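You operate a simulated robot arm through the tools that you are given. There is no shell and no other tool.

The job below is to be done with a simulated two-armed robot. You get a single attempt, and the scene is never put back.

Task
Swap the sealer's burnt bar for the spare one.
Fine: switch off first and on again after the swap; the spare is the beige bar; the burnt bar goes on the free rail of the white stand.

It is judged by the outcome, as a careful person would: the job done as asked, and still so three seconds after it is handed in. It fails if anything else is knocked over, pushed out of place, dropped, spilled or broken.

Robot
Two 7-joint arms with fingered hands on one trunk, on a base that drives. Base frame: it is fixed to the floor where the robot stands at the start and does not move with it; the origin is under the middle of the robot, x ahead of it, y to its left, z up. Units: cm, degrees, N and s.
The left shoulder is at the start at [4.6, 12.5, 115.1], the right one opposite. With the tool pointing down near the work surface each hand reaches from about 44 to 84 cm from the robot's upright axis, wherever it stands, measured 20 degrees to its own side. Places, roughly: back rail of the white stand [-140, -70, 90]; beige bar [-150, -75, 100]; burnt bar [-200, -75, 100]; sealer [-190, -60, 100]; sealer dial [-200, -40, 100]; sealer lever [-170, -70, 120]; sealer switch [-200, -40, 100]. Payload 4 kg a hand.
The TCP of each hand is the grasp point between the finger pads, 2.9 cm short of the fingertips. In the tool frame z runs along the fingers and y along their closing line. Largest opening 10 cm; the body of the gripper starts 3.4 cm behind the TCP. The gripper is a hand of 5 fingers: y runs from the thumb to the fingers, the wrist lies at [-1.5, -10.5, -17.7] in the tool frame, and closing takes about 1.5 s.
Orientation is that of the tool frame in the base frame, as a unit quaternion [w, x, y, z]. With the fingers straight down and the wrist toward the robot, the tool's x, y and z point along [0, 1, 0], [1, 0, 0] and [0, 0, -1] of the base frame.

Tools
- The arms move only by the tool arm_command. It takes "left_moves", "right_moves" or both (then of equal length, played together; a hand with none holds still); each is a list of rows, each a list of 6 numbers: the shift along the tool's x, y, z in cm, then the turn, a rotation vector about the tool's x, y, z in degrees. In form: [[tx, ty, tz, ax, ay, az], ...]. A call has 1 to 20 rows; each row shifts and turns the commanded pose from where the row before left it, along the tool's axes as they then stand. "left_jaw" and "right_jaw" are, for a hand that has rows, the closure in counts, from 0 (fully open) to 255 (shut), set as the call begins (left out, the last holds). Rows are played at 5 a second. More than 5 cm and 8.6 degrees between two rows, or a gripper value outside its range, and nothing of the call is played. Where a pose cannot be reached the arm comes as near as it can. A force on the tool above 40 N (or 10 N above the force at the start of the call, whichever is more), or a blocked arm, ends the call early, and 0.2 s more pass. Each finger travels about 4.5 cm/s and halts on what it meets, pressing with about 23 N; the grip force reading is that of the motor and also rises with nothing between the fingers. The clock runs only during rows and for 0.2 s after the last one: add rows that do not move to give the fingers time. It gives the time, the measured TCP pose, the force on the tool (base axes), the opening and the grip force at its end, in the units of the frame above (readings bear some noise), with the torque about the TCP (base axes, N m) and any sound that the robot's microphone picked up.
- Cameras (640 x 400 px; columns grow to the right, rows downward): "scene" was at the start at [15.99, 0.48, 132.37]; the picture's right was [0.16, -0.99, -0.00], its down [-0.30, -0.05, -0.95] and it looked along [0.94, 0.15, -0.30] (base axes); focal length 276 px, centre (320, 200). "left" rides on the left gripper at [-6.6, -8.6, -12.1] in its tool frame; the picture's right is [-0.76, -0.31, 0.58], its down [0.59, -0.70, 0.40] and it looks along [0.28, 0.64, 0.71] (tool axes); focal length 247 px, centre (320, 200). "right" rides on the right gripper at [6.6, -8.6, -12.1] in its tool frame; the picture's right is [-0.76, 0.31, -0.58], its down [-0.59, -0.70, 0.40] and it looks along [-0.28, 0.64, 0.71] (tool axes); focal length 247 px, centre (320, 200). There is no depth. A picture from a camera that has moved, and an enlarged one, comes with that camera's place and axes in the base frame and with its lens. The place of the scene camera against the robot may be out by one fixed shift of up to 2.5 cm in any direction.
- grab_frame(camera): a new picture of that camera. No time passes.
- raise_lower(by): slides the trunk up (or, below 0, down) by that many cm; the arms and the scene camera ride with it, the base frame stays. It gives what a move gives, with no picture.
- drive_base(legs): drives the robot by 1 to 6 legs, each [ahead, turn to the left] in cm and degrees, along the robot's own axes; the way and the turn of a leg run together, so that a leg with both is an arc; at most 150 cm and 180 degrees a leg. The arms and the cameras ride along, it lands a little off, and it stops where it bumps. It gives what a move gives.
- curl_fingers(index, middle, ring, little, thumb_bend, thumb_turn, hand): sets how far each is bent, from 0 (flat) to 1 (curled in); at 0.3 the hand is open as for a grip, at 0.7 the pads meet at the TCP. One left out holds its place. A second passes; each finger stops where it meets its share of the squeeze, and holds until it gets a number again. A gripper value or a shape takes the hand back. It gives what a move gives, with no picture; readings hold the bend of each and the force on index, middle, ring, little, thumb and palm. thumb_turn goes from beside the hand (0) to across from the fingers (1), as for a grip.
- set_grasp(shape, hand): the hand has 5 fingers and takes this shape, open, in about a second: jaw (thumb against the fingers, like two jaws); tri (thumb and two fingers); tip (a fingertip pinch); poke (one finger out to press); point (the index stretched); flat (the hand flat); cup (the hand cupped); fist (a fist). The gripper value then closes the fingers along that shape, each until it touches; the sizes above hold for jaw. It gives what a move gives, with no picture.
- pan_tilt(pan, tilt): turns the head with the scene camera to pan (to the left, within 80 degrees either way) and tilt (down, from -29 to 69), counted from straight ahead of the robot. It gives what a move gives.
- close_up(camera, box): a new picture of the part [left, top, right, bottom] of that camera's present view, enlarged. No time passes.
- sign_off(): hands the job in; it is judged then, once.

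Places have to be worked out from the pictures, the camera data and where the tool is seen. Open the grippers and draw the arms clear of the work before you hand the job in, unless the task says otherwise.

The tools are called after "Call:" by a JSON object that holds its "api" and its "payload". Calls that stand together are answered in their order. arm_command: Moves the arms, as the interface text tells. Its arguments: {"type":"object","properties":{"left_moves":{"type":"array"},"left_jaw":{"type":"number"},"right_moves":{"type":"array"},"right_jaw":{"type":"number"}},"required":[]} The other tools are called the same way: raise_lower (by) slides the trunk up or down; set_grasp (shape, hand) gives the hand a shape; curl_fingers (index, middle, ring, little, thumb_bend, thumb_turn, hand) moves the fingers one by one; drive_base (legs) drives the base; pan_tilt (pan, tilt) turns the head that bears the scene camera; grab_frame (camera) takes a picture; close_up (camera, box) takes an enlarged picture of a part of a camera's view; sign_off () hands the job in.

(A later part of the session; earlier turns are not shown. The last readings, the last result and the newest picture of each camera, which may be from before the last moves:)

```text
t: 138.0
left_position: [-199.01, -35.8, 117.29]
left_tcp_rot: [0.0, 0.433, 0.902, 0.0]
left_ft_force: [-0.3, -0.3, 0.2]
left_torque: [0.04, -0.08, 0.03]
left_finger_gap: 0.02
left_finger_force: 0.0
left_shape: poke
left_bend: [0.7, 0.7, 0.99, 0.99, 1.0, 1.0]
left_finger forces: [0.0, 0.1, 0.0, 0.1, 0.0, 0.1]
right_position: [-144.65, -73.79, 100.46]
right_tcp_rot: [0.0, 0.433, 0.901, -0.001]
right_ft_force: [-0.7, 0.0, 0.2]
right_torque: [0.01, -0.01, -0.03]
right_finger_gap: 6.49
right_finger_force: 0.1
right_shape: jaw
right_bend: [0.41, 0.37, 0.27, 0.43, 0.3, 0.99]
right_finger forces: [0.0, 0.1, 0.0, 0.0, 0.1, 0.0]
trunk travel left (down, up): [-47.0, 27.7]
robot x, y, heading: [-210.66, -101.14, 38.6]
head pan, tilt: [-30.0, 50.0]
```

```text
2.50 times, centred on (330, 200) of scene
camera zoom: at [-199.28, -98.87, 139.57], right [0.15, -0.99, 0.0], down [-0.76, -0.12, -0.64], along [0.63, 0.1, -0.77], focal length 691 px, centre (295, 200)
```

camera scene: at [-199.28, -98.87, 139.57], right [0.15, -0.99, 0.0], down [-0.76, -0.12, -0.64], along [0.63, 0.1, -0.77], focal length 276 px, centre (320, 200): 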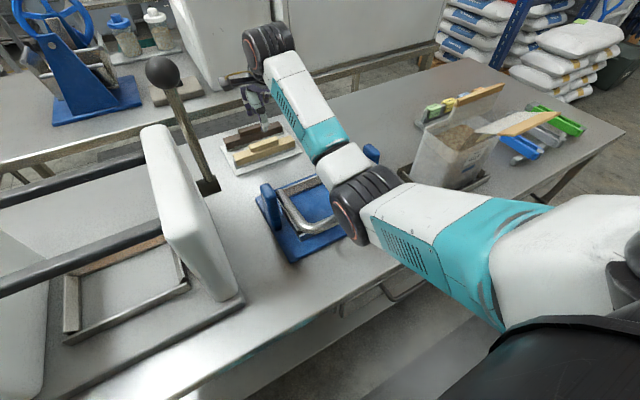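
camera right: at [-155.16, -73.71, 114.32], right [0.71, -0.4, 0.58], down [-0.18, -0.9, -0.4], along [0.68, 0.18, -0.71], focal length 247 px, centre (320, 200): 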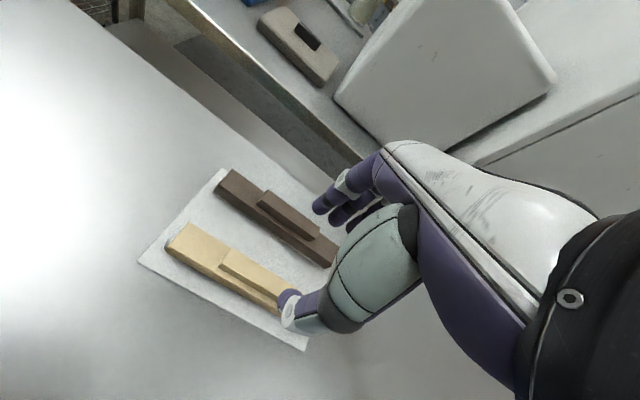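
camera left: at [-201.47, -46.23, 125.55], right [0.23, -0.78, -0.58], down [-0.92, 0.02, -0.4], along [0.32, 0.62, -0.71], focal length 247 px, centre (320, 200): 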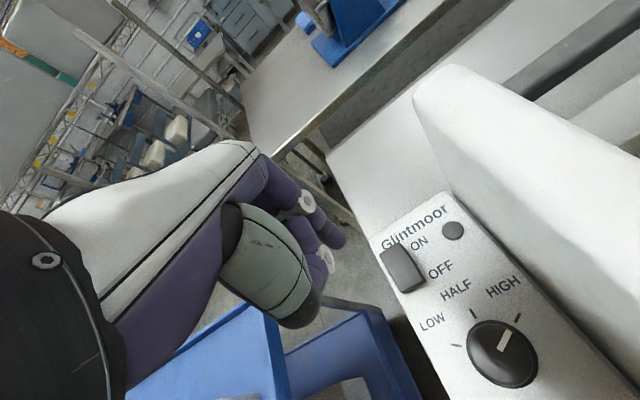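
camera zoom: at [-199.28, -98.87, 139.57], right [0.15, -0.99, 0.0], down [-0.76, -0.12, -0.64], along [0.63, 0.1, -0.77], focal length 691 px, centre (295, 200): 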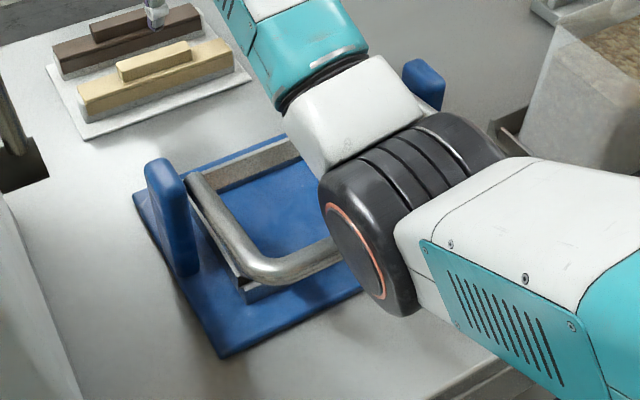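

The press stands where it was. The elbow needs more height, so I raise the trunk by 13 cm and then lower the hand to the beige bar again from a higher shoulder.

Call:
{"api": "raise_lower", "payload": {"by": 13}}

Call:
{"api": "arm_command", "payload": {"right_moves": [[0, 0, 3, 0, 0, 0], [0, 0, 3, 0, 0, 0], [0, 0, 3, 0, 0, 0], [0, 0, 3, 0, 0, 0], [0, 0, 3, 0, 0, 0], [0, 0, 3, 0, 0, 0], [0, 0, 0, 0, 0, 0]]}}

Call:
{"api": "grab_frame", "payload": {"camera": "scene"}}

Call:
{"api": "close_up", "payload": {"camera": "right", "box": [150, 130, 350, 350]}}

```text
t: 139.5
left_position: [-199.04, -35.97, 130.36]
left_tcp_rot: [-0.001, 0.433, 0.902, 0.001]
left_ft_force: [-0.1, 0.0, 0.6]
left_torque: [0.01, -0.01, 0.02]
left_finger_gap: 0.0
left_finger_force: 0.2
left_shape: poke
left_bend: [0.7, 0.7, 0.99, 0.99, 1.0, 1.0]
left_finger forces: [0.0, 0.0, 0.0, 0.0, 0.0, 0.1]
right_position: [-144.55, -73.67, 113.67]
right_tcp_rot: [0.0, 0.433, 0.901, -0.001]
right_ft_force: [0.2, 0.4, 0.1]
right_torque: [0.04, 0.01, -0.02]
right_finger_gap: 6.47
right_finger_force: 0.1
right_shape: jaw
right_bend: [0.41, 0.37, 0.27, 0.43, 0.3, 0.99]
right_finger forces: [0.0, 0.0, 0.0, 0.0, 0.0, 0.0]
trunk travel left (down, up): [-60.0, 14.7]
robot x, y, heading: [-210.94, -101.61, 38.7]
head pan, tilt: [-30.0, 50.0]
```

```text
t: 141.1
left_position: [-199.07, -35.97, 130.32]
left_tcp_rot: [0.001, 0.432, 0.902, 0.001]
left_ft_force: [-0.1, -0.1, 0.6]
left_torque: [0.01, 0.04, 0.0]
left_finger_gap: 0.0
left_finger_force: 0.0
left_shape: poke
left_bend: [0.7, 0.7, 0.99, 0.99, 1.0, 1.0]
left_finger forces: [0.0, 0.0, 0.0, 0.1, 0.0, 0.0]
right_position: [-144.49, -73.61, 95.74]
right_tcp_rot: [0.0, 0.432, 0.902, 0.0]
right_ft_force: [-0.2, -0.7, 0.2]
right_torque: [0.01, -0.01, -0.03]
right_finger_gap: 6.51
right_finger_force: 0.1
right_shape: jaw
right_bend: [0.41, 0.37, 0.27, 0.43, 0.3, 0.99]
right_finger forces: [0.0, 0.0, 0.1, 0.0, 0.1, 0.1]
trunk travel left (down, up): [-60.0, 14.7]
robot x, y, heading: [-210.78, -101.25, 38.9]
head pan, tilt: [-30.0, 50.0]
```

```text
taken
camera scene: at [-200.02, -99.47, 152.65], right [0.15, -0.99, 0.0], down [-0.76, -0.12, -0.64], along [0.64, 0.1, -0.77], focal length 276 px, centre (320, 200)
```

scene: 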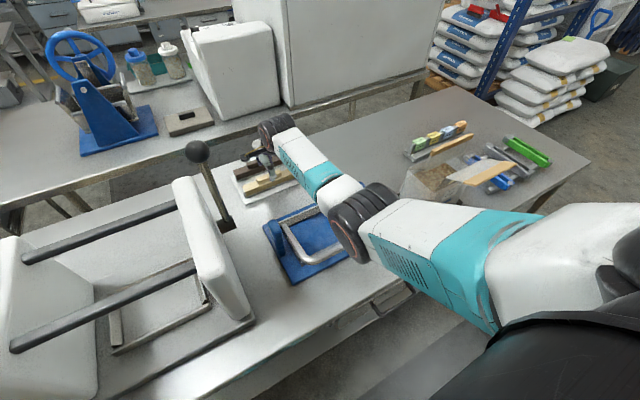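

```text
1.82 times, centred on (250, 240) of right
camera zoom: at [-155.28, -73.83, 107.72], right [0.71, -0.4, 0.58], down [-0.18, -0.9, -0.4], along [0.68, 0.18, -0.71], focal length 449 px, centre (447, 127)
```

zoom: 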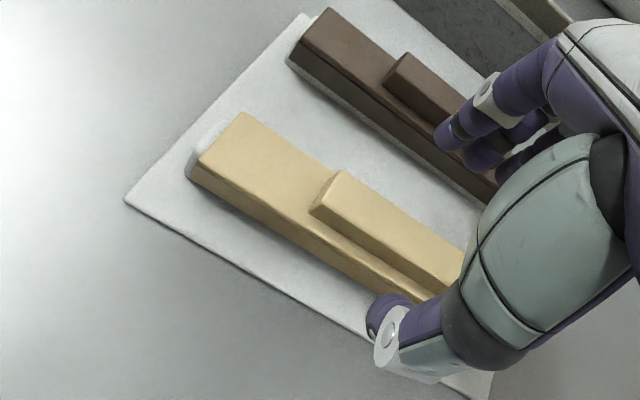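

The elbow is about 10 cm above the press now. I lower the last 5 cm to the grasp height.

Call:
{"api": "arm_command", "payload": {"right_moves": [[0, 0, 2, 0, 0, 0], [0, 0, 1.5, 0, 0, 0], [0, 0, 1, 0, 0, 0], [0, 0, 0.5, 0, 0, 0], [0, 0, 0, 0, 0, 0]]}}

Call:
{"api": "close_up", "payload": {"camera": "right", "box": [150, 130, 350, 350]}}

Call:
{"api": "grab_frame", "payload": {"camera": "scene"}}

```text
t: 142.3
left_position: [-199.18, -35.85, 130.36]
left_tcp_rot: [0.0, 0.432, 0.902, 0.0]
left_ft_force: [0.3, -0.5, 0.5]
left_torque: [-0.02, -0.01, 0.03]
left_finger_gap: 0.0
left_finger_force: 0.1
left_shape: poke
left_bend: [0.7, 0.7, 0.99, 0.99, 1.0, 1.0]
left_finger forces: [0.0, 0.0, 0.0, 0.0, 0.0, 0.0]
right_position: [-144.57, -73.66, 90.75]
right_tcp_rot: [0.0, 0.432, 0.902, 0.0]
right_ft_force: [0.3, 0.1, -0.3]
right_torque: [-0.03, -0.01, -0.01]
right_finger_gap: 6.51
right_finger_force: 0.1
right_shape: jaw
right_bend: [0.41, 0.37, 0.27, 0.43, 0.3, 0.99]
right_finger forces: [0.1, 0.0, 0.1, 0.0, 0.0, 0.0]
trunk travel left (down, up): [-60.0, 14.7]
robot x, y, heading: [-211.01, -101.56, 38.8]
head pan, tilt: [-30.0, 50.0]
```

```text
1.82 times, centred on (250, 240) of right
camera zoom: at [-155.42, -73.92, 102.77], right [0.71, -0.4, 0.58], down [-0.18, -0.9, -0.4], along [0.68, 0.18, -0.71], focal length 449 px, centre (447, 127)
```

zoom: 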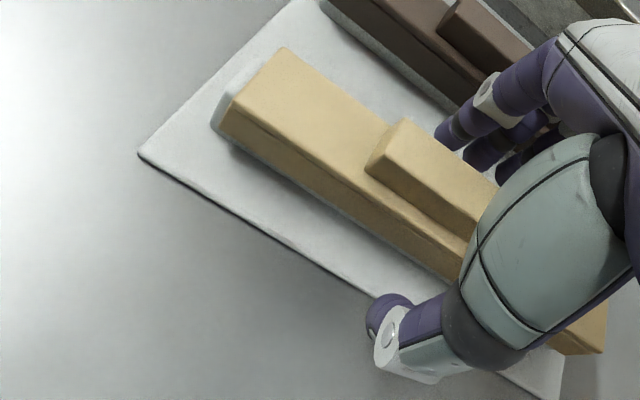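

```text
taken
camera scene: at [-200.0, -99.46, 152.65], right [0.15, -0.99, 0.0], down [-0.76, -0.12, -0.64], along [0.63, 0.1, -0.77], focal length 276 px, centre (320, 200)
```

scene: 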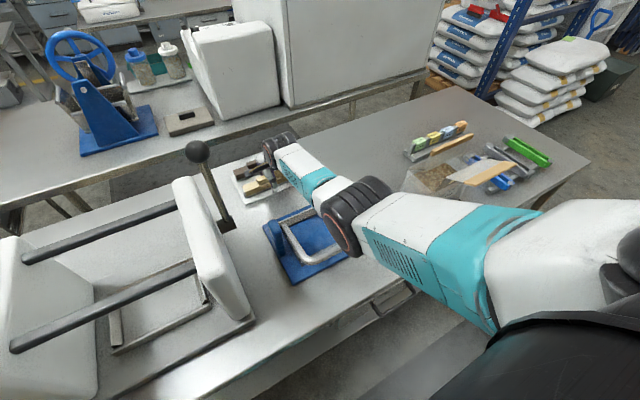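

At grasp height without contact. I take the reference crop of the bar's left end and then close the hand.

Call:
{"api": "close_up", "payload": {"camera": "right", "box": [170, 130, 290, 230]}}

Call:
{"api": "arm_command", "payload": {"right_moves": [[0, 0, 0, 0, 0, 0], [0, 0, 0, 0, 0, 0], [0, 0, 0, 0, 0, 0], [0, 0, 0, 0, 0, 0], [0, 0, 0, 0, 0, 0], [0, 0, 0, 0, 0, 0], [0, 0, 0, 0, 0, 0], [0, 0, 0, 0, 0, 0]], "right_jaw": 255}}

Call:
{"api": "close_up", "payload": {"camera": "right", "box": [170, 130, 290, 230]}}

Call:
{"api": "close_up", "payload": {"camera": "right", "box": [150, 130, 350, 350]}}

```text
4.00 times, centred on (230, 180) of right
camera zoom: at [-155.42, -73.92, 102.77], right [0.71, -0.4, 0.58], down [-0.18, -0.9, -0.4], along [0.68, 0.18, -0.71], focal length 988 px, centre (680, 280)
```

zoom: 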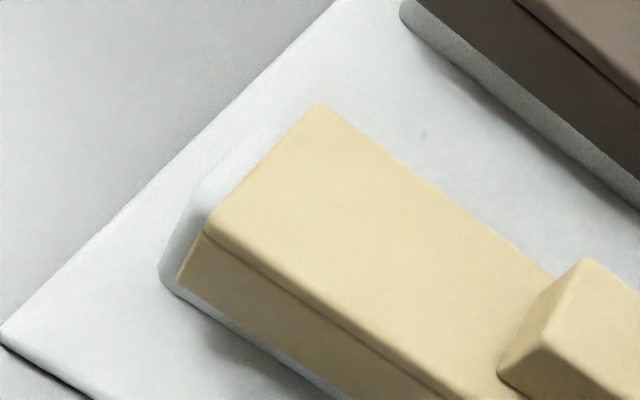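

```text
t: 144.1
left_position: [-199.09, -35.91, 130.29]
left_tcp_rot: [0.001, 0.432, 0.902, 0.0]
left_ft_force: [-0.7, 0.5, 0.7]
left_torque: [-0.02, 0.01, -0.02]
left_finger_gap: 0.0
left_finger_force: 0.1
left_shape: poke
left_bend: [0.7, 0.7, 0.99, 0.99, 1.0, 1.0]
left_finger forces: [0.0, 0.1, 0.1, 0.0, 0.0, 0.1]
right_position: [-144.65, -73.67, 90.71]
right_tcp_rot: [-0.001, 0.431, 0.902, -0.001]
right_ft_force: [2.0, 1.0, 0.0]
right_torque: [0.01, 0.02, 0.13]
right_finger_gap: 2.35
right_finger_force: 23.1
right_shape: jaw
right_bend: [0.55, 0.55, 0.74, 0.56, 0.49, 1.0]
right_finger forces: [11.7, 6.0, 2.7, 1.6, 20.3, 0.1]
trunk travel left (down, up): [-60.0, 14.7]
robot x, y, heading: [-210.49, -101.72, 38.7]
head pan, tilt: [-30.0, 50.0]
```

```text
4.00 times, centred on (230, 180) of right
camera zoom: at [-155.41, -73.91, 102.77], right [0.71, -0.4, 0.58], down [-0.18, -0.9, -0.4], along [0.68, 0.18, -0.71], focal length 988 px, centre (680, 280)
```

zoom: 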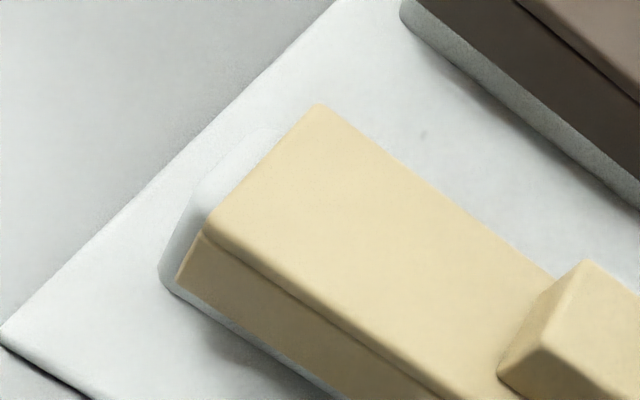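

```text
1.82 times, centred on (250, 240) of right
camera zoom: at [-155.41, -73.91, 102.77], right [0.71, -0.4, 0.58], down [-0.18, -0.9, -0.4], along [0.68, 0.18, -0.71], focal length 449 px, centre (447, 127)
```

zoom: 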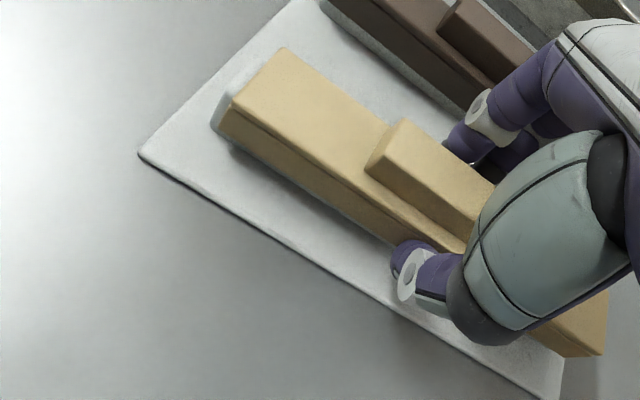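

The grip repeats the first one almost exactly. I lift the beige bar slowly off its rail.

Call:
{"api": "arm_command", "payload": {"right_moves": [[0, 0, -0.5, 0, 0, 0], [0, 0, -0.5, 0, 0, 0], [0, 0, -0.5, 0, 0, 0], [0, 0, -0.5, 0, 0, 0], [0, 0, -1, 0, 0, 0], [0, 0, -2, 0, 0, 0], [0, 0, 0, 0, 0, 0]]}}

Call:
{"api": "close_up", "payload": {"camera": "right", "box": [150, 130, 350, 350]}}

Call:
{"api": "grab_frame", "payload": {"camera": "scene"}}

```text
t: 145.7
left_position: [-199.14, -35.93, 130.3]
left_tcp_rot: [0.0, 0.432, 0.902, 0.0]
left_ft_force: [-0.5, 0.0, 0.8]
left_torque: [0.0, -0.01, 0.03]
left_finger_gap: 0.0
left_finger_force: 0.1
left_shape: poke
left_bend: [0.7, 0.7, 0.99, 0.99, 1.0, 1.0]
left_finger forces: [0.1, 0.0, 0.0, 0.0, 0.0, 0.1]
right_position: [-144.6, -73.73, 95.57]
right_tcp_rot: [-0.001, 0.433, 0.901, -0.001]
right_ft_force: [0.3, 0.0, -0.9]
right_torque: [-0.02, 0.01, -0.02]
right_finger_gap: 2.31
right_finger_force: 23.0
right_shape: jaw
right_bend: [0.55, 0.56, 0.74, 0.6, 0.49, 1.0]
right_finger forces: [12.9, 5.0, 2.3, 0.9, 21.0, 0.1]
trunk travel left (down, up): [-60.0, 14.7]
robot x, y, heading: [-210.88, -101.43, 39.1]
head pan, tilt: [-30.0, 50.0]
```

```text
1.82 times, centred on (250, 240) of right
camera zoom: at [-155.39, -74.08, 107.62], right [0.71, -0.4, 0.58], down [-0.18, -0.9, -0.4], along [0.68, 0.18, -0.71], focal length 449 px, centre (447, 127)
```

zoom: 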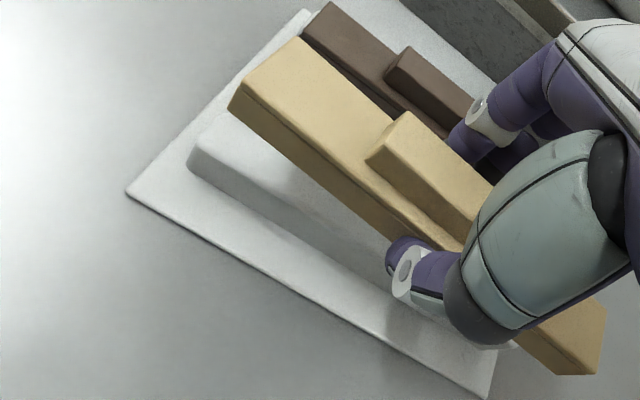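

```text
taken
camera scene: at [-199.98, -99.45, 152.65], right [0.15, -0.99, 0.0], down [-0.76, -0.12, -0.64], along [0.63, 0.1, -0.77], focal length 276 px, centre (320, 200)
```

scene: 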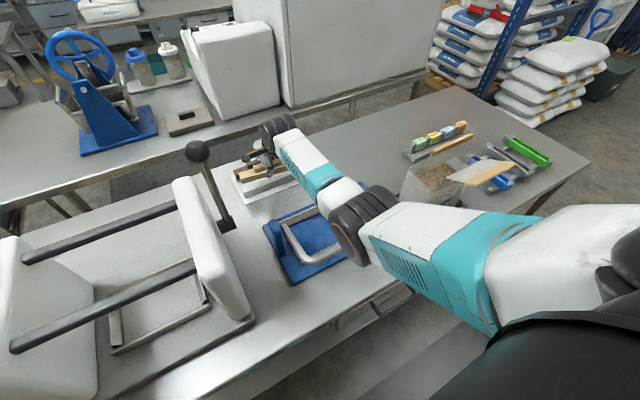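

The beige bar is off its rail with the same small yaw as before. I raise it to z ≈ 141, then carry it back along the same high path as before to above the sealer.

Call:
{"api": "arm_command", "payload": {"right_moves": [[0, 0, -4.5, 0, 0, 0], [0, 0, -4.5, 0, 0, 0], [0, 0, -4.5, 0, 0, 0], [0, 0, -4.5, 0, 0, 0], [0, 0, -4.5, 0, 0, 0], [0, 0, -4.5, 0, 0, 0], [0, 0, -4.5, 0, 0, 0], [0, -3.3, -4.5, 0, 0, 0], [0, -3.3, -4.5, 0, 0, 0], [0, -3.3, -4.5, 0, 0, 0], [0, 0, 0, 0, 0, 0]]}}

Call:
{"api": "grab_frame", "payload": {"camera": "scene"}}

```text
refused: row 8 steps farther than a row can; nothing moved
```

```text
taken
camera scene: at [-199.98, -99.45, 152.65], right [0.15, -0.99, 0.0], down [-0.76, -0.12, -0.64], along [0.63, 0.1, -0.77], focal length 276 px, centre (320, 200)
```

scene: 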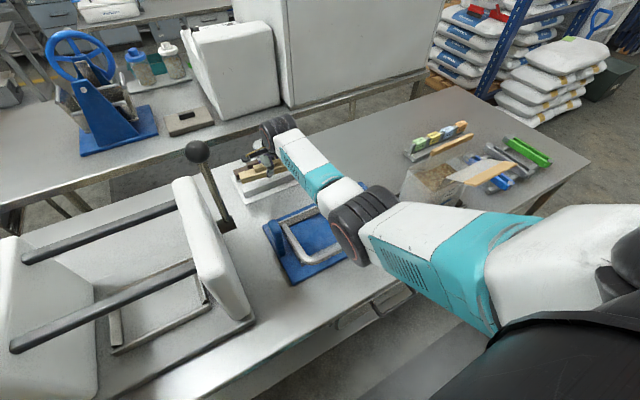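

The combined steps were too long; I split them.

Call:
{"api": "arm_command", "payload": {"right_moves": [[0, 0, -4.5, 0, 0, 0], [0, 0, -4.5, 0, 0, 0], [0, 0, -4.5, 0, 0, 0], [0, 0, -4.5, 0, 0, 0], [0, 0, -4.5, 0, 0, 0], [0, 0, -4.5, 0, 0, 0], [0, 0, -4.5, 0, 0, 0], [0, 0, -4.5, 0, 0, 0], [0, 0, -4.5, 0, 0, 0], [0, 0, -4.5, 0, 0, 0], [0, -3.3, 0, 0, 0, 0], [0, -3.3, 0, 0, 0, 0], [0, -3.3, 0, 0, 0, 0], [0, 0, 0, 0, 0, 0]]}}

Call:
{"api": "grab_frame", "payload": {"camera": "scene"}}

```text
t: 148.7
left_position: [-199.14, -35.65, 130.15]
left_tcp_rot: [0.0, 0.432, 0.902, 0.0]
left_ft_force: [0.7, 0.5, -0.7]
left_torque: [-0.01, -0.01, -0.05]
left_finger_gap: 0.0
left_finger_force: 0.0
left_shape: poke
left_bend: [0.7, 0.7, 0.99, 0.99, 1.0, 1.0]
left_finger forces: [0.0, 0.0, 0.1, 0.0, 0.0, 0.0]
right_position: [-152.45, -79.75, 140.7]
right_tcp_rot: [0.0, 0.432, 0.902, -0.003]
right_ft_force: [0.0, 1.2, -0.5]
right_torque: [-0.01, -0.03, -0.03]
right_finger_gap: 2.31
right_finger_force: 23.3
right_shape: jaw
right_bend: [0.55, 0.56, 0.74, 0.6, 0.49, 1.0]
right_finger forces: [12.8, 5.1, 2.3, 0.8, 20.9, 0.0]
trunk travel left (down, up): [-60.0, 14.7]
robot x, y, heading: [-211.09, -101.78, 38.9]
head pan, tilt: [-30.0, 50.0]
```

```text
taken
camera scene: at [-200.01, -99.25, 152.64], right [0.15, -0.99, 0.0], down [-0.76, -0.12, -0.64], along [0.63, 0.1, -0.77], focal length 276 px, centre (320, 200)
```

scene: 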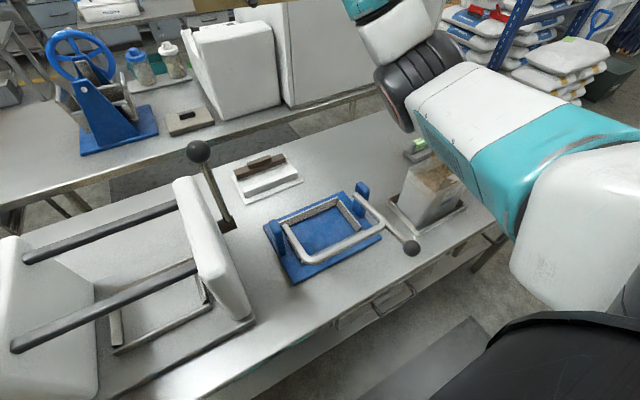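

The stand with the burnt bar and the press look untouched. I measure how the beige bar sits in the hand.

Call:
{"api": "close_up", "payload": {"camera": "right", "box": [170, 130, 290, 230]}}

Call:
{"api": "close_up", "payload": {"camera": "right", "box": [350, 270, 430, 350]}}

```text
4.00 times, centred on (230, 180) of right
camera zoom: at [-163.27, -79.94, 152.72], right [0.71, -0.4, 0.58], down [-0.18, -0.9, -0.4], along [0.68, 0.18, -0.71], focal length 988 px, centre (680, 280)
```

zoom: 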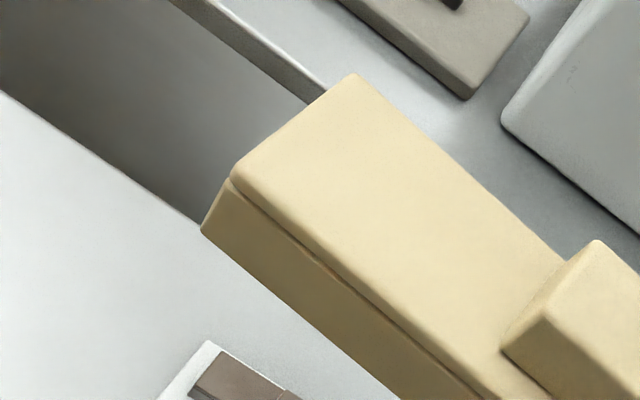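

```text
5.00 times, centred on (390, 310) of right
camera zoom: at [-163.27, -79.94, 152.72], right [0.71, -0.4, 0.58], down [-0.18, -0.9, -0.4], along [0.68, 0.18, -0.71], focal length 1235 px, centre (-30, -350)
```

zoom: 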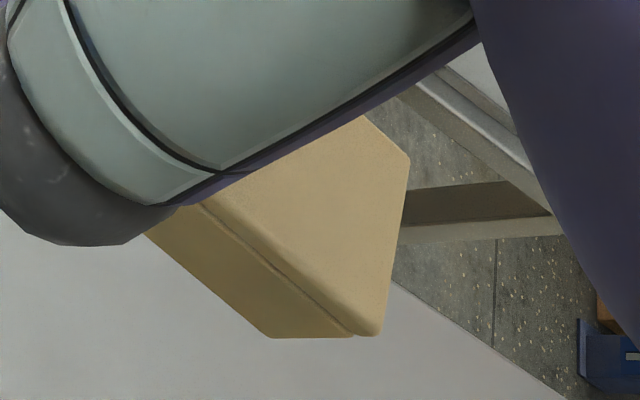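

The beige bar sits almost as the burnt one did: yaw ≈ 6.5°, centre ≈ (-0.36, 0.14) in the tool frame. So the TCP should end at about [-191.1,-64.8] with the hand turned -6.5°; I carry it there at z ≈ 141.

Call:
{"api": "arm_command", "payload": {"right_moves": [[2.99, -1.73, 0, 0, 0, 0], [2.99, -1.73, 0, 0, 0, 0], [2.99, -1.73, 0, 0, 0, 0], [2.99, -1.73, 0, 0, 0, 0], [2.99, -1.73, 0, 0, 0, 0], [2.99, -1.73, 0, 0, 0, 0], [2.99, -1.73, 0, 0, 0, 0], [2.99, -1.73, 0, 0, 0, 0], [2.99, -1.73, 0, 0, 0, 0], [2.99, -1.73, 0, 0, 0, 0], [2.99, -1.73, 0, 0, 0, 0], [2.99, -1.73, 0, 0, 0, 0], [0, 0, 0, 0, 0, -3.25], [0, 0, 0, 0, 0, -3.25], [0, 0, 0, 0, 0, 0]]}}

Call:
{"api": "pan_tilt", "payload": {"pan": 15, "tilt": 45}}

Call:
{"api": "grab_frame", "payload": {"camera": "scene"}}

Call:
{"api": "grab_frame", "payload": {"camera": "right"}}

```text
t: 151.9
left_position: [-199.03, -35.91, 130.29]
left_tcp_rot: [0.0, 0.432, 0.902, 0.0]
left_ft_force: [-0.5, -0.3, 1.3]
left_torque: [-0.01, 0.01, 0.0]
left_finger_gap: 0.04
left_finger_force: 0.1
left_shape: poke
left_bend: [0.7, 0.7, 0.99, 0.99, 1.0, 1.0]
left_finger forces: [0.1, 0.0, 0.0, 0.1, 0.0, 0.1]
right_position: [-191.03, -64.94, 140.59]
right_tcp_rot: [-0.001, 0.38, 0.925, -0.001]
right_ft_force: [-0.2, -0.7, -0.6]
right_torque: [0.01, -0.02, 0.02]
right_finger_gap: 2.3
right_finger_force: 22.9
right_shape: jaw
right_bend: [0.55, 0.56, 0.74, 0.61, 0.49, 1.0]
right_finger forces: [12.8, 5.0, 2.3, 0.7, 20.8, 0.0]
trunk travel left (down, up): [-60.0, 14.7]
robot x, y, heading: [-210.69, -101.46, 38.9]
head pan, tilt: [-30.0, 50.0]
```

```text
t: 153.1
left_position: [-198.96, -35.93, 130.35]
left_tcp_rot: [0.001, 0.432, 0.902, -0.001]
left_ft_force: [-0.5, 1.0, 1.0]
left_torque: [-0.02, 0.0, -0.01]
left_finger_gap: 0.0
left_finger_force: 0.2
left_shape: poke
left_bend: [0.7, 0.7, 0.99, 0.99, 1.0, 1.0]
left_finger forces: [0.0, 0.1, 0.0, 0.0, 0.1, 0.0]
right_position: [-191.03, -64.82, 140.77]
right_tcp_rot: [0.0, 0.38, 0.925, 0.0]
right_ft_force: [0.5, -0.6, -0.6]
right_torque: [-0.01, 0.02, 0.03]
right_finger_gap: 2.3
right_finger_force: 22.6
right_shape: jaw
right_bend: [0.55, 0.56, 0.74, 0.61, 0.49, 1.0]
right_finger forces: [12.8, 4.9, 2.4, 0.7, 20.9, 0.0]
trunk travel left (down, up): [-60.0, 14.7]
robot x, y, heading: [-210.98, -101.28, 39.2]
head pan, tilt: [15.0, 45.0]
```

```text
taken
camera scene: at [-202.82, -94.08, 153.34], right [0.81, -0.59, 0.0], down [-0.42, -0.57, -0.71], along [0.42, 0.57, -0.71], focal length 276 px, centre (320, 200)
```

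scene: 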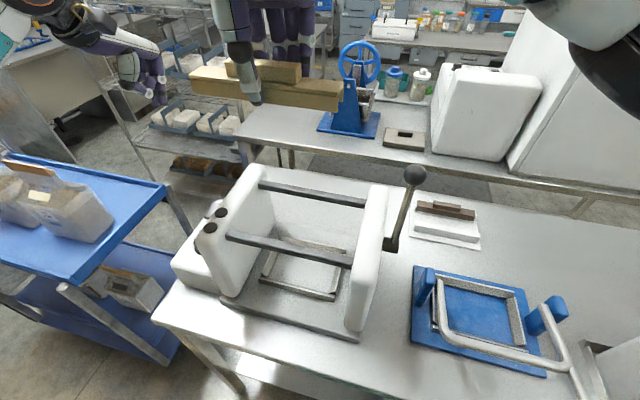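

```text
taken
camera right: at [-201.65, -66.3, 152.78], right [0.75, -0.31, 0.58], down [-0.08, -0.91, -0.4], along [0.65, 0.26, -0.71], focal length 247 px, centre (320, 200)
```

right: 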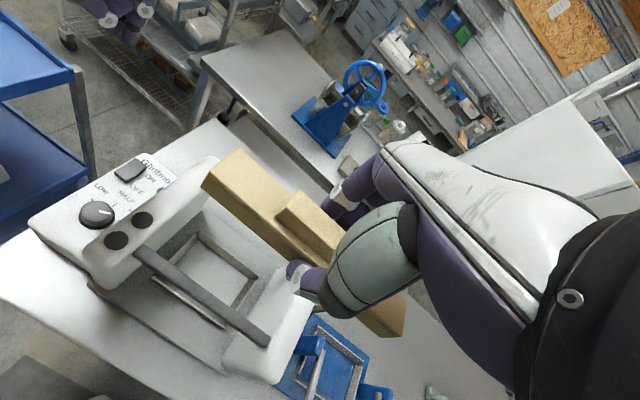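

The beige bar hangs right above the rod, with the press and the stand undisturbed. I lower it to about 8 cm above the rod and check arm clearances.

Call:
{"api": "arm_command", "payload": {"right_moves": [[0, 0, 4, 0, 0, 0], [0, 0, 4, 0, 0, 0], [0, 0, 4, 0, 0, 0], [0, 0, 4, 0, 0, 0], [0, 0, 4, 0, 0, 0], [0, 0, 2.5, 0, 0, 0], [0, 0, 0, 0, 0, 0]]}}

Call:
{"api": "grab_frame", "payload": {"camera": "scene"}}

Call:
{"api": "grab_frame", "payload": {"camera": "right"}}

```text
t: 154.7
left_position: [-199.01, -35.91, 130.39]
left_tcp_rot: [0.0, 0.432, 0.902, 0.0]
left_ft_force: [-0.1, -0.2, 0.6]
left_torque: [0.01, 0.0, 0.0]
left_finger_gap: 0.02
left_finger_force: 0.1
left_shape: poke
left_bend: [0.7, 0.7, 0.99, 0.99, 1.0, 1.0]
left_finger forces: [0.1, 0.0, 0.0, 0.1, 0.0, 0.0]
right_position: [-191.03, -64.78, 117.98]
right_tcp_rot: [0.0, 0.38, 0.925, 0.001]
right_ft_force: [0.1, 0.7, -0.8]
right_torque: [0.02, -0.01, 0.01]
right_finger_gap: 2.29
right_finger_force: 22.8
right_shape: jaw
right_bend: [0.55, 0.57, 0.74, 0.61, 0.49, 1.0]
right_finger forces: [12.8, 5.0, 2.4, 0.7, 20.8, 0.1]
trunk travel left (down, up): [-60.0, 14.7]
robot x, y, heading: [-210.87, -101.75, 38.8]
head pan, tilt: [15.0, 45.0]
```

```text
taken
camera scene: at [-202.83, -94.07, 153.34], right [0.81, -0.59, 0.0], down [-0.42, -0.57, -0.71], along [0.42, 0.57, -0.71], focal length 276 px, centre (320, 200)
```

scene: 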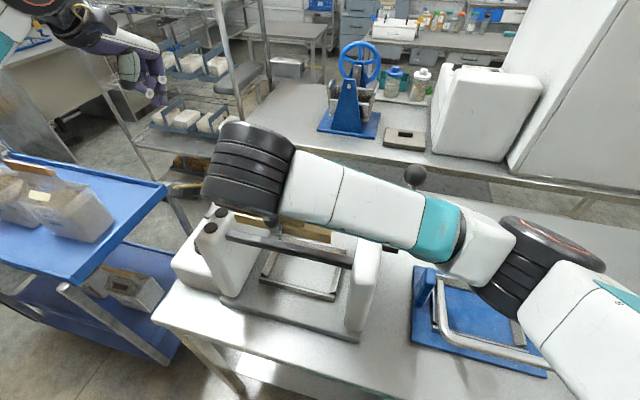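

```text
taken
camera right: at [-201.79, -66.37, 130.0], right [0.75, -0.31, 0.58], down [-0.08, -0.91, -0.4], along [0.65, 0.26, -0.71], focal length 247 px, centre (320, 200)
```

right: 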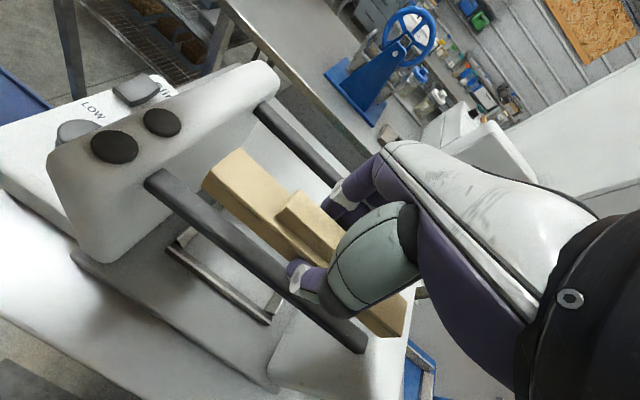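

Elbow and forearm are well clear. I lower to about 3.5 cm above the seat and compare bar and rod closely.

Call:
{"api": "arm_command", "payload": {"right_moves": [[0, 0, 2, 0, 0, 0], [0, 0, 1.8, 0, 0, 0], [0, 0, 0, 0, 0, 0]]}}

Call:
{"api": "close_up", "payload": {"camera": "right", "box": [130, 130, 290, 250]}}

Call:
{"api": "close_up", "payload": {"camera": "right", "box": [260, 230, 420, 370]}}

```text
t: 155.5
left_position: [-199.12, -35.78, 130.31]
left_tcp_rot: [0.001, 0.432, 0.902, 0.0]
left_ft_force: [0.4, -0.4, 0.0]
left_torque: [0.0, -0.02, 0.03]
left_finger_gap: 0.01
left_finger_force: 0.1
left_shape: poke
left_bend: [0.7, 0.7, 0.99, 0.99, 1.0, 1.0]
left_finger forces: [0.0, 0.0, 0.0, 0.0, 0.1, 0.0]
right_position: [-190.83, -64.78, 114.37]
right_tcp_rot: [0.0, 0.381, 0.925, -0.001]
right_ft_force: [0.6, -0.1, -0.3]
right_torque: [-0.01, 0.04, -0.01]
right_finger_gap: 2.29
right_finger_force: 22.7
right_shape: jaw
right_bend: [0.55, 0.57, 0.74, 0.61, 0.49, 1.0]
right_finger forces: [12.8, 5.1, 2.3, 0.7, 20.8, 0.0]
trunk travel left (down, up): [-60.0, 14.7]
robot x, y, heading: [-210.8, -101.74, 38.9]
head pan, tilt: [15.0, 45.0]
```

```text
3.33 times, centred on (210, 190) of right
camera zoom: at [-201.67, -66.26, 126.33], right [0.75, -0.31, 0.58], down [-0.08, -0.91, -0.4], along [0.65, 0.26, -0.71], focal length 823 px, centre (687, 233)
```

zoom: 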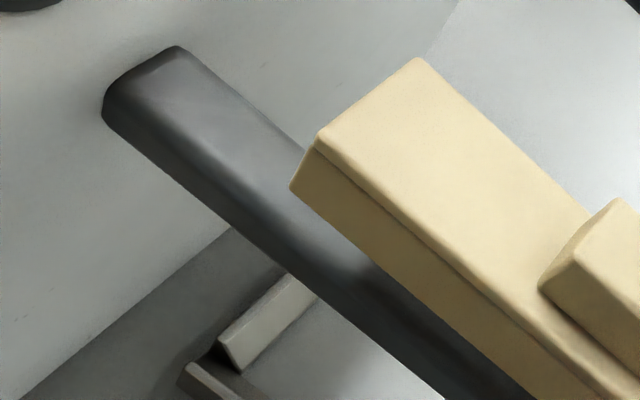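

```text
2.86 times, centred on (340, 300) of right
camera zoom: at [-201.67, -66.26, 126.33], right [0.75, -0.31, 0.58], down [-0.08, -0.91, -0.4], along [0.65, 0.26, -0.71], focal length 706 px, centre (263, -86)
```

zoom: 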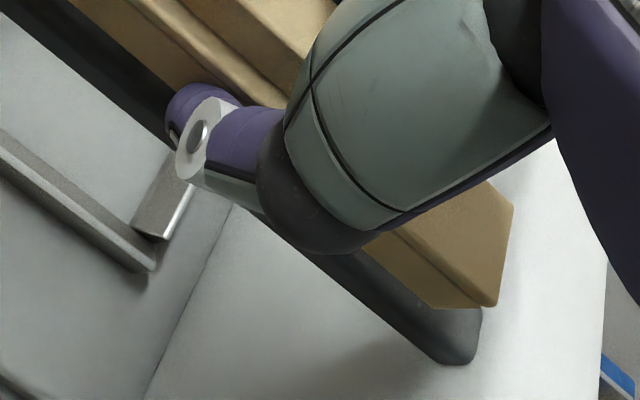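

Bar and rod agree to about 0.1 cm, with the bar still yawed about 0.8°. I correct that, lower to just above contact and continue in small steps.

Call:
{"api": "arm_command", "payload": {"right_moves": [[0.01, -0.08, 0, 0, 0, -0.8], [0, 0, 0.8, 0, 0, 0], [0, 0, 0.8, 0, 0, 0], [0, 0, 0, 0, 0, 0]]}}

Call:
{"api": "close_up", "payload": {"camera": "right", "box": [130, 130, 290, 250]}}

Call:
{"api": "arm_command", "payload": {"right_moves": [[0, 0, 0.2, 0, 0, 0], [0, 0, 0.2, 0, 0, 0], [0, 0, 0, 0, 0, 0]]}}

```text
t: 156.5
left_position: [-199.12, -35.88, 130.28]
left_tcp_rot: [0.0, 0.432, 0.902, 0.001]
left_ft_force: [0.5, 0.4, 0.1]
left_torque: [0.0, 0.01, 0.01]
left_finger_gap: 0.0
left_finger_force: 0.0
left_shape: poke
left_bend: [0.7, 0.7, 0.99, 0.99, 1.0, 1.0]
left_finger forces: [0.0, 0.0, 0.0, 0.0, 0.0, 0.0]
right_position: [-191.02, -64.89, 112.88]
right_tcp_rot: [0.0, 0.374, 0.928, -0.001]
right_ft_force: [-0.2, 1.1, -0.9]
right_torque: [0.0, -0.03, 0.01]
right_finger_gap: 2.31
right_finger_force: 23.1
right_shape: jaw
right_bend: [0.55, 0.57, 0.74, 0.61, 0.49, 1.0]
right_finger forces: [12.9, 5.0, 2.4, 0.7, 20.7, 0.0]
trunk travel left (down, up): [-60.0, 14.7]
robot x, y, heading: [-210.74, -101.52, 39.0]
head pan, tilt: [15.0, 45.0]
```

```text
3.33 times, centred on (210, 190) of right
camera zoom: at [-201.68, -66.52, 124.87], right [0.76, -0.3, 0.58], down [-0.06, -0.92, -0.4], along [0.65, 0.26, -0.71], focal length 823 px, centre (687, 233)
```

zoom: 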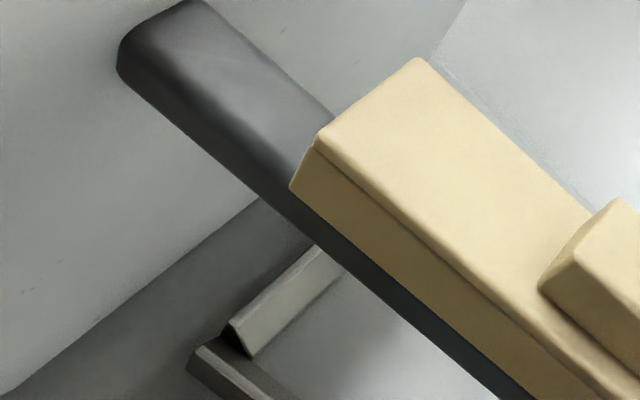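

```text
t: 157.3
left_position: [-199.19, -36.01, 130.35]
left_tcp_rot: [0.0, 0.432, 0.902, 0.0]
left_ft_force: [-0.1, 0.3, -0.5]
left_torque: [-0.04, -0.02, -0.02]
left_finger_gap: 0.0
left_finger_force: 0.1
left_shape: poke
left_bend: [0.7, 0.7, 0.99, 0.99, 1.0, 1.0]
left_finger forces: [0.1, 0.0, 0.0, 0.1, 0.0, 0.1]
right_position: [-190.88, -64.82, 112.51]
right_tcp_rot: [0.0, 0.374, 0.927, 0.001]
right_ft_force: [-0.1, 0.4, -0.9]
right_torque: [0.03, -0.04, 0.01]
right_finger_gap: 2.3
right_finger_force: 22.7
right_shape: jaw
right_bend: [0.55, 0.57, 0.74, 0.61, 0.49, 1.0]
right_finger forces: [12.9, 4.9, 2.3, 0.7, 20.7, 0.0]
trunk travel left (down, up): [-60.0, 14.7]
robot x, y, heading: [-210.76, -101.22, 38.7]
head pan, tilt: [15.0, 45.0]
```

No contact at 112.5. I keep lowering in 0.2 cm steps.

Call:
{"api": "arm_command", "payload": {"right_moves": [[0, 0, 0.2, 0, 0, 0], [0, 0, 0.2, 0, 0, 0], [0, 0, 0, 0, 0, 0]]}}

Call:
{"api": "arm_command", "payload": {"right_moves": [[0, 0, 0.15, 0, 0, 0], [0, 0, 0.1, 0, 0, 0], [0, 0, 0, 0, 0, 0]]}}

```text
t: 158.1
left_position: [-198.99, -35.84, 130.26]
left_tcp_rot: [0.0, 0.432, 0.902, 0.0]
left_ft_force: [0.1, 0.7, -0.2]
left_torque: [-0.01, 0.02, -0.03]
left_finger_gap: 0.0
left_finger_force: 0.1
left_shape: poke
left_bend: [0.7, 0.7, 0.99, 0.99, 1.0, 1.0]
left_finger forces: [0.0, 0.1, 0.1, 0.0, 0.0, 0.0]
right_position: [-191.01, -64.92, 112.05]
right_tcp_rot: [-0.001, 0.374, 0.927, -0.001]
right_ft_force: [0.8, -0.8, -0.3]
right_torque: [0.01, 0.0, 0.02]
right_finger_gap: 2.3
right_finger_force: 22.7
right_shape: jaw
right_bend: [0.55, 0.57, 0.74, 0.61, 0.49, 1.0]
right_finger forces: [12.8, 4.9, 2.2, 0.7, 20.6, 0.0]
trunk travel left (down, up): [-60.0, 14.7]
robot x, y, heading: [-211.0, -101.41, 38.9]
head pan, tilt: [15.0, 45.0]
```

```text
t: 158.9
left_position: [-199.13, -35.92, 130.32]
left_tcp_rot: [0.0, 0.432, 0.902, 0.0]
left_ft_force: [-0.4, 0.1, -0.3]
left_torque: [0.05, 0.03, 0.01]
left_finger_gap: 0.03
left_finger_force: 0.1
left_shape: poke
left_bend: [0.7, 0.7, 0.99, 0.99, 1.0, 1.0]
left_finger forces: [0.0, 0.2, 0.0, 0.1, 0.0, 0.1]
right_position: [-191.02, -64.87, 111.61]
right_tcp_rot: [0.0, 0.373, 0.928, 0.0]
right_ft_force: [0.4, 0.6, -0.7]
right_torque: [0.02, -0.01, 0.0]
right_finger_gap: 2.31
right_finger_force: 22.6
right_shape: jaw
right_bend: [0.55, 0.57, 0.74, 0.61, 0.49, 1.0]
right_finger forces: [12.8, 5.0, 2.3, 0.6, 20.7, 0.0]
trunk travel left (down, up): [-60.0, 14.7]
robot x, y, heading: [-211.02, -101.61, 38.9]
head pan, tilt: [15.0, 45.0]
```

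Already below the height where an off-line wall would have touched, with no force: the bar is going over the rod. I lower on.

Call:
{"api": "arm_command", "payload": {"right_moves": [[0, 0, 0.2, 0, 0, 0], [0, 0, 0.2, 0, 0, 0], [0, 0, 0, 0, 0, 0]]}}

Call:
{"api": "close_up", "payload": {"camera": "right", "box": [130, 130, 290, 250]}}

```text
t: 159.7
left_position: [-199.01, -35.84, 130.31]
left_tcp_rot: [0.0, 0.432, 0.902, 0.0]
left_ft_force: [-0.1, 0.3, 0.1]
left_torque: [-0.03, -0.01, 0.02]
left_finger_gap: 0.0
left_finger_force: 0.1
left_shape: poke
left_bend: [0.7, 0.7, 0.99, 0.99, 1.0, 1.0]
left_finger forces: [0.0, 0.1, 0.0, 0.1, 0.0, 0.0]
right_position: [-191.07, -64.88, 111.29]
right_tcp_rot: [0.0, 0.373, 0.928, 0.0]
right_ft_force: [0.0, -0.1, -0.5]
right_torque: [0.01, -0.01, 0.02]
right_finger_gap: 2.28
right_finger_force: 23.0
right_shape: jaw
right_bend: [0.55, 0.57, 0.74, 0.61, 0.49, 1.0]
right_finger forces: [13.0, 4.9, 2.4, 0.7, 20.9, 0.0]
trunk travel left (down, up): [-60.0, 14.7]
robot x, y, heading: [-210.89, -101.52, 38.8]
head pan, tilt: [15.0, 45.0]
```

```text
3.33 times, centred on (210, 190) of right
camera zoom: at [-201.75, -66.5, 123.34], right [0.76, -0.3, 0.58], down [-0.06, -0.92, -0.4], along [0.65, 0.26, -0.71], focal length 823 px, centre (687, 233)
```

zoom: 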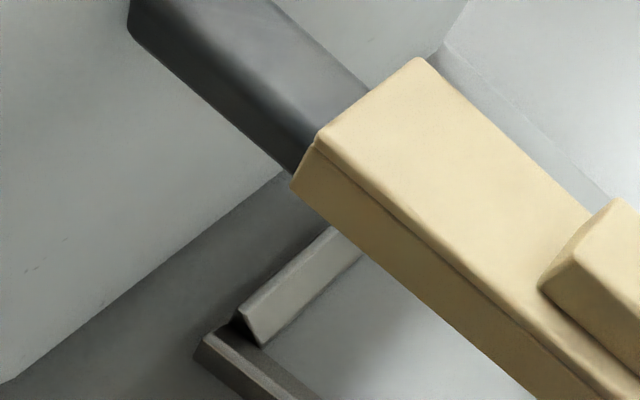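

The rod runs cleanly into the channel. I lower the last few millimetres until the bar bears on the rod.

Call:
{"api": "arm_command", "payload": {"right_moves": [[0, 0, 0.2, 0, 0, 0], [0, 0, 0.15, 0, 0, 0], [0, 0, 0, 0, 0, 0]]}}

Call:
{"api": "arm_command", "payload": {"right_moves": [[0, 0, 0.15, 0, 0, 0], [0, 0, 0.1, 0, 0, 0], [0, 0, 0, 0, 0, 0]]}}

```text
t: 160.5
left_position: [-199.02, -35.95, 130.31]
left_tcp_rot: [0.0, 0.432, 0.902, 0.0]
left_ft_force: [0.2, 0.3, -0.4]
left_torque: [0.01, 0.0, -0.01]
left_finger_gap: 0.0
left_finger_force: 0.1
left_shape: poke
left_bend: [0.7, 0.7, 0.99, 0.99, 1.0, 1.0]
left_finger forces: [0.0, 0.0, 0.0, 0.0, 0.0, 0.0]
right_position: [-191.08, -64.93, 110.97]
right_tcp_rot: [0.0, 0.374, 0.928, -0.001]
right_ft_force: [-0.4, -0.6, -0.6]
right_torque: [0.0, 0.0, 0.01]
right_finger_gap: 2.3
right_finger_force: 22.8
right_shape: jaw
right_bend: [0.55, 0.57, 0.74, 0.61, 0.49, 1.0]
right_finger forces: [12.9, 5.1, 2.3, 0.7, 20.8, 0.0]
trunk travel left (down, up): [-60.0, 14.7]
robot x, y, heading: [-210.67, -101.41, 39.0]
head pan, tilt: [15.0, 45.0]
```

```text
t: 161.3
left_position: [-199.05, -35.89, 130.34]
left_tcp_rot: [0.0, 0.432, 0.902, 0.001]
left_ft_force: [-0.2, 0.6, -0.3]
left_torque: [0.06, 0.02, 0.0]
left_finger_gap: 0.01
left_finger_force: 0.1
left_shape: poke
left_bend: [0.7, 0.7, 0.99, 0.99, 1.0, 1.0]
left_finger forces: [0.0, 0.0, 0.1, 0.0, 0.0, 0.0]
right_position: [-191.12, -64.83, 110.76]
right_tcp_rot: [-0.001, 0.374, 0.928, -0.001]
right_ft_force: [0.1, -0.6, -0.6]
right_torque: [-0.01, 0.02, 0.01]
right_finger_gap: 2.33
right_finger_force: 23.1
right_shape: jaw
right_bend: [0.55, 0.57, 0.74, 0.61, 0.49, 1.0]
right_finger forces: [12.9, 5.0, 2.2, 0.7, 20.8, 0.0]
trunk travel left (down, up): [-60.0, 14.7]
robot x, y, heading: [-210.86, -101.24, 38.8]
head pan, tilt: [15.0, 45.0]
```

Call:
{"api": "arm_command", "payload": {"right_moves": [[0, 0, 0.1, 0, 0, 0], [0, 0, 0.1, 0, 0, 0], [0, 0, 0, 0, 0, 0]]}}

```text
t: 162.1
left_position: [-199.14, -35.85, 130.35]
left_tcp_rot: [0.0, 0.432, 0.902, 0.0]
left_ft_force: [0.3, -1.0, -0.4]
left_torque: [0.0, -0.01, 0.02]
left_finger_gap: 0.0
left_finger_force: 0.0
left_shape: poke
left_bend: [0.7, 0.7, 0.99, 0.99, 1.0, 1.0]
left_finger forces: [0.0, 0.1, 0.0, 0.0, 0.0, 0.0]
right_position: [-190.97, -64.96, 110.66]
right_tcp_rot: [0.0, 0.373, 0.928, 0.0]
right_ft_force: [-0.9, 0.8, 5.5]
right_torque: [-0.01, -0.01, 0.03]
right_finger_gap: 2.33
right_finger_force: 23.4
right_shape: jaw
right_bend: [0.55, 0.56, 0.74, 0.61, 0.49, 1.0]
right_finger forces: [13.2, 5.6, 2.5, 0.8, 21.6, 0.1]
trunk travel left (down, up): [-60.0, 14.7]
robot x, y, heading: [-210.84, -101.33, 38.7]
head pan, tilt: [15.0, 45.0]
```

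5.5 N upward at z 110.66, just the expected seat height: the bar bears on the rod. I open the hand fully and look before lifting.

Call:
{"api": "arm_command", "payload": {"right_moves": [[0, 0, 0, 0, 0, 0], [0, 0, 0, 0, 0, 0], [0, 0, 0, 0, 0, 0], [0, 0, 0, 0, 0, 0], [0, 0, 0, 0, 0, 0], [0, 0, 0, 0, 0, 0], [0, 0, 0, 0, 0, 0], [0, 0, 0, 0, 0, 0]], "right_jaw": 0}}

Call:
{"api": "grab_frame", "payload": {"camera": "right"}}

```text
t: 163.9
left_position: [-199.08, -35.92, 130.31]
left_tcp_rot: [0.0, 0.432, 0.902, 0.0]
left_ft_force: [-0.7, -0.3, -0.5]
left_torque: [0.01, 0.01, 0.0]
left_finger_gap: 0.04
left_finger_force: 0.1
left_shape: poke
left_bend: [0.7, 0.7, 0.99, 0.99, 1.0, 1.0]
left_finger forces: [0.1, 0.0, 0.1, 0.0, 0.1, 0.0]
right_position: [-190.95, -64.93, 110.52]
right_tcp_rot: [0.0, 0.374, 0.927, 0.0]
right_ft_force: [-1.2, 0.7, -0.3]
right_torque: [-0.02, 0.0, -0.01]
right_finger_gap: 10.02
right_finger_force: 0.1
right_shape: jaw
right_bend: [0.3, 0.3, 0.3, 0.3, 0.3, 0.98]
right_finger forces: [0.1, 0.0, 0.0, 0.0, 0.1, 0.1]
trunk travel left (down, up): [-60.0, 14.7]
robot x, y, heading: [-210.87, -101.29, 38.9]
head pan, tilt: [15.0, 45.0]
```

```text
taken
camera right: at [-201.68, -66.55, 122.6], right [0.76, -0.3, 0.58], down [-0.06, -0.92, -0.4], along [0.65, 0.26, -0.71], focal length 247 px, centre (320, 200)
```

right: 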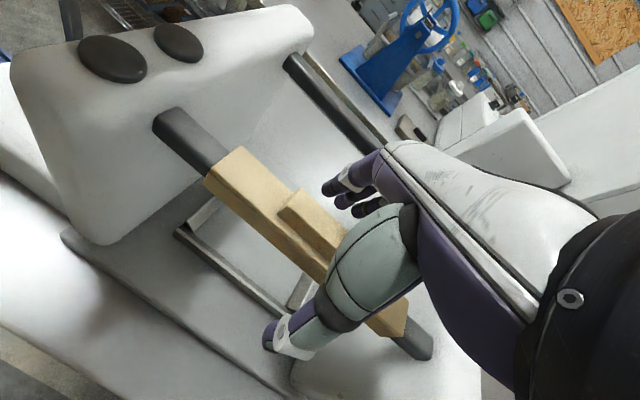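

The bar stays on the rod. I lift the open hand straight up and carry it back to the right at height.

Call:
{"api": "arm_command", "payload": {"right_moves": [[0, 0, -1, 0, 0, 0], [0, 0, -2, 0, 0, 0], [0, 0, -4, 0, 0, 0], [0, 0, -4.5, 0, 0, 0], [0, 0, -4.5, 0, 0, 0], [0, 0, -4.5, 0, 0, 0], [0, 0, -4.5, 0, 0, 0], [0, 0, -4.5, 0, 0, 0], [0, 0, 0, 0, 0, 3.65], [0, 0, 0, 0, 0, 3.65], [0, 0, 0, 0, 0, 0]]}}

Call:
{"api": "arm_command", "payload": {"right_moves": [[-2.99, 1.3, 0, 0, 0, 0], [-2.99, 1.3, 0, 0, 0, 0], [-2.99, 1.3, 0, 0, 0, 0], [-2.99, 1.3, 0, 0, 0, 0], [-2.99, 1.3, 0, 0, 0, 0], [-2.99, 1.3, 0, 0, 0, 0], [-2.99, 1.3, 0, 0, 0, 0], [-2.99, 1.3, 0, 0, 0, 0], [-2.99, 1.3, 0, 0, 0, 0], [-2.99, 1.3, 0, 0, 0, 0], [-2.99, 1.3, 0, 0, 0, 0], [-2.99, 1.3, 0, 0, 0, 0], [0, 0, 0, 0, 0, 0]]}}

Call:
{"api": "grab_frame", "payload": {"camera": "scene"}}

Call:
{"api": "close_up", "payload": {"camera": "scene", "box": [160, 150, 420, 350]}}

```text
t: 166.3
left_position: [-199.17, -36.01, 130.4]
left_tcp_rot: [-0.001, 0.433, 0.901, 0.0]
left_ft_force: [0.4, 0.0, 0.2]
left_torque: [-0.01, -0.03, 0.02]
left_finger_gap: 0.0
left_finger_force: 0.1
left_shape: poke
left_bend: [0.7, 0.7, 0.99, 0.99, 1.0, 1.0]
left_finger forces: [0.0, 0.0, 0.0, 0.1, 0.0, 0.0]
right_position: [-184.55, -56.83, 126.25]
right_tcp_rot: [-0.002, 0.432, 0.902, 0.0]
right_ft_force: [-0.3, -0.4, 0.3]
right_torque: [-0.01, -0.01, 0.01]
right_finger_gap: 9.98
right_finger_force: 0.0
right_shape: jaw
right_bend: [0.3, 0.3, 0.3, 0.3, 0.3, 0.98]
right_finger forces: [0.0, 0.0, 0.0, 0.0, 0.0, 0.0]
right hand out of reach, approached as far as the arm can: row 4, 5, 6, 7, 8, 9, 10
trunk travel left (down, up): [-60.0, 14.7]
robot x, y, heading: [-210.52, -101.37, 38.8]
head pan, tilt: [15.0, 45.0]
```

```text
t: 169.1
left_position: [-199.15, -35.67, 130.26]
left_tcp_rot: [-0.001, 0.431, 0.902, -0.001]
left_ft_force: [0.3, 0.2, -0.6]
left_torque: [-0.03, -0.02, -0.04]
left_finger_gap: 0.01
left_finger_force: 0.2
left_shape: poke
left_bend: [0.7, 0.7, 0.99, 0.99, 1.0, 1.0]
left_finger forces: [0.0, 0.1, 0.0, 0.1, 0.0, 0.0]
right_position: [-149.62, -74.59, 126.21]
right_tcp_rot: [-0.001, 0.43, 0.903, -0.001]
right_ft_force: [-0.5, 0.7, -0.6]
right_torque: [-0.02, -0.01, -0.01]
right_finger_gap: 9.97
right_finger_force: 0.0
right_shape: jaw
right_bend: [0.3, 0.3, 0.3, 0.3, 0.3, 0.98]
right_finger forces: [0.0, 0.1, 0.1, 0.0, 0.0, 0.1]
trunk travel left (down, up): [-60.0, 14.7]
robot x, y, heading: [-210.85, -101.24, 38.8]
head pan, tilt: [15.0, 45.0]
```

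```text
taken
camera scene: at [-202.62, -93.87, 153.32], right [0.81, -0.59, 0.0], down [-0.42, -0.57, -0.71], along [0.41, 0.57, -0.71], focal length 276 px, centre (320, 200)
```

scene: 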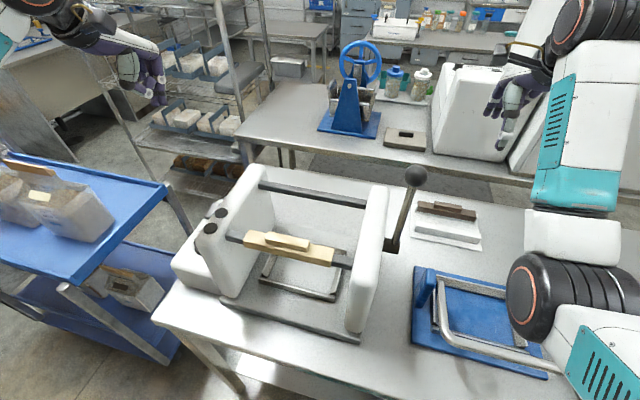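

```text
2.00 times, centred on (290, 250) of scene
camera zoom: at [-202.62, -93.87, 153.32], right [0.81, -0.59, 0.0], down [-0.42, -0.57, -0.71], along [0.41, 0.57, -0.71], focal length 553 px, centre (380, 100)
```

zoom: 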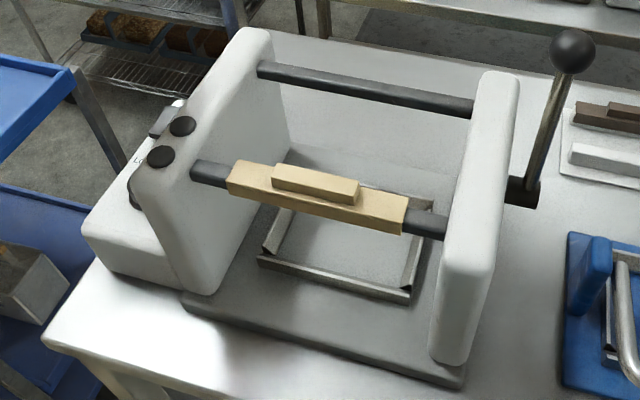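

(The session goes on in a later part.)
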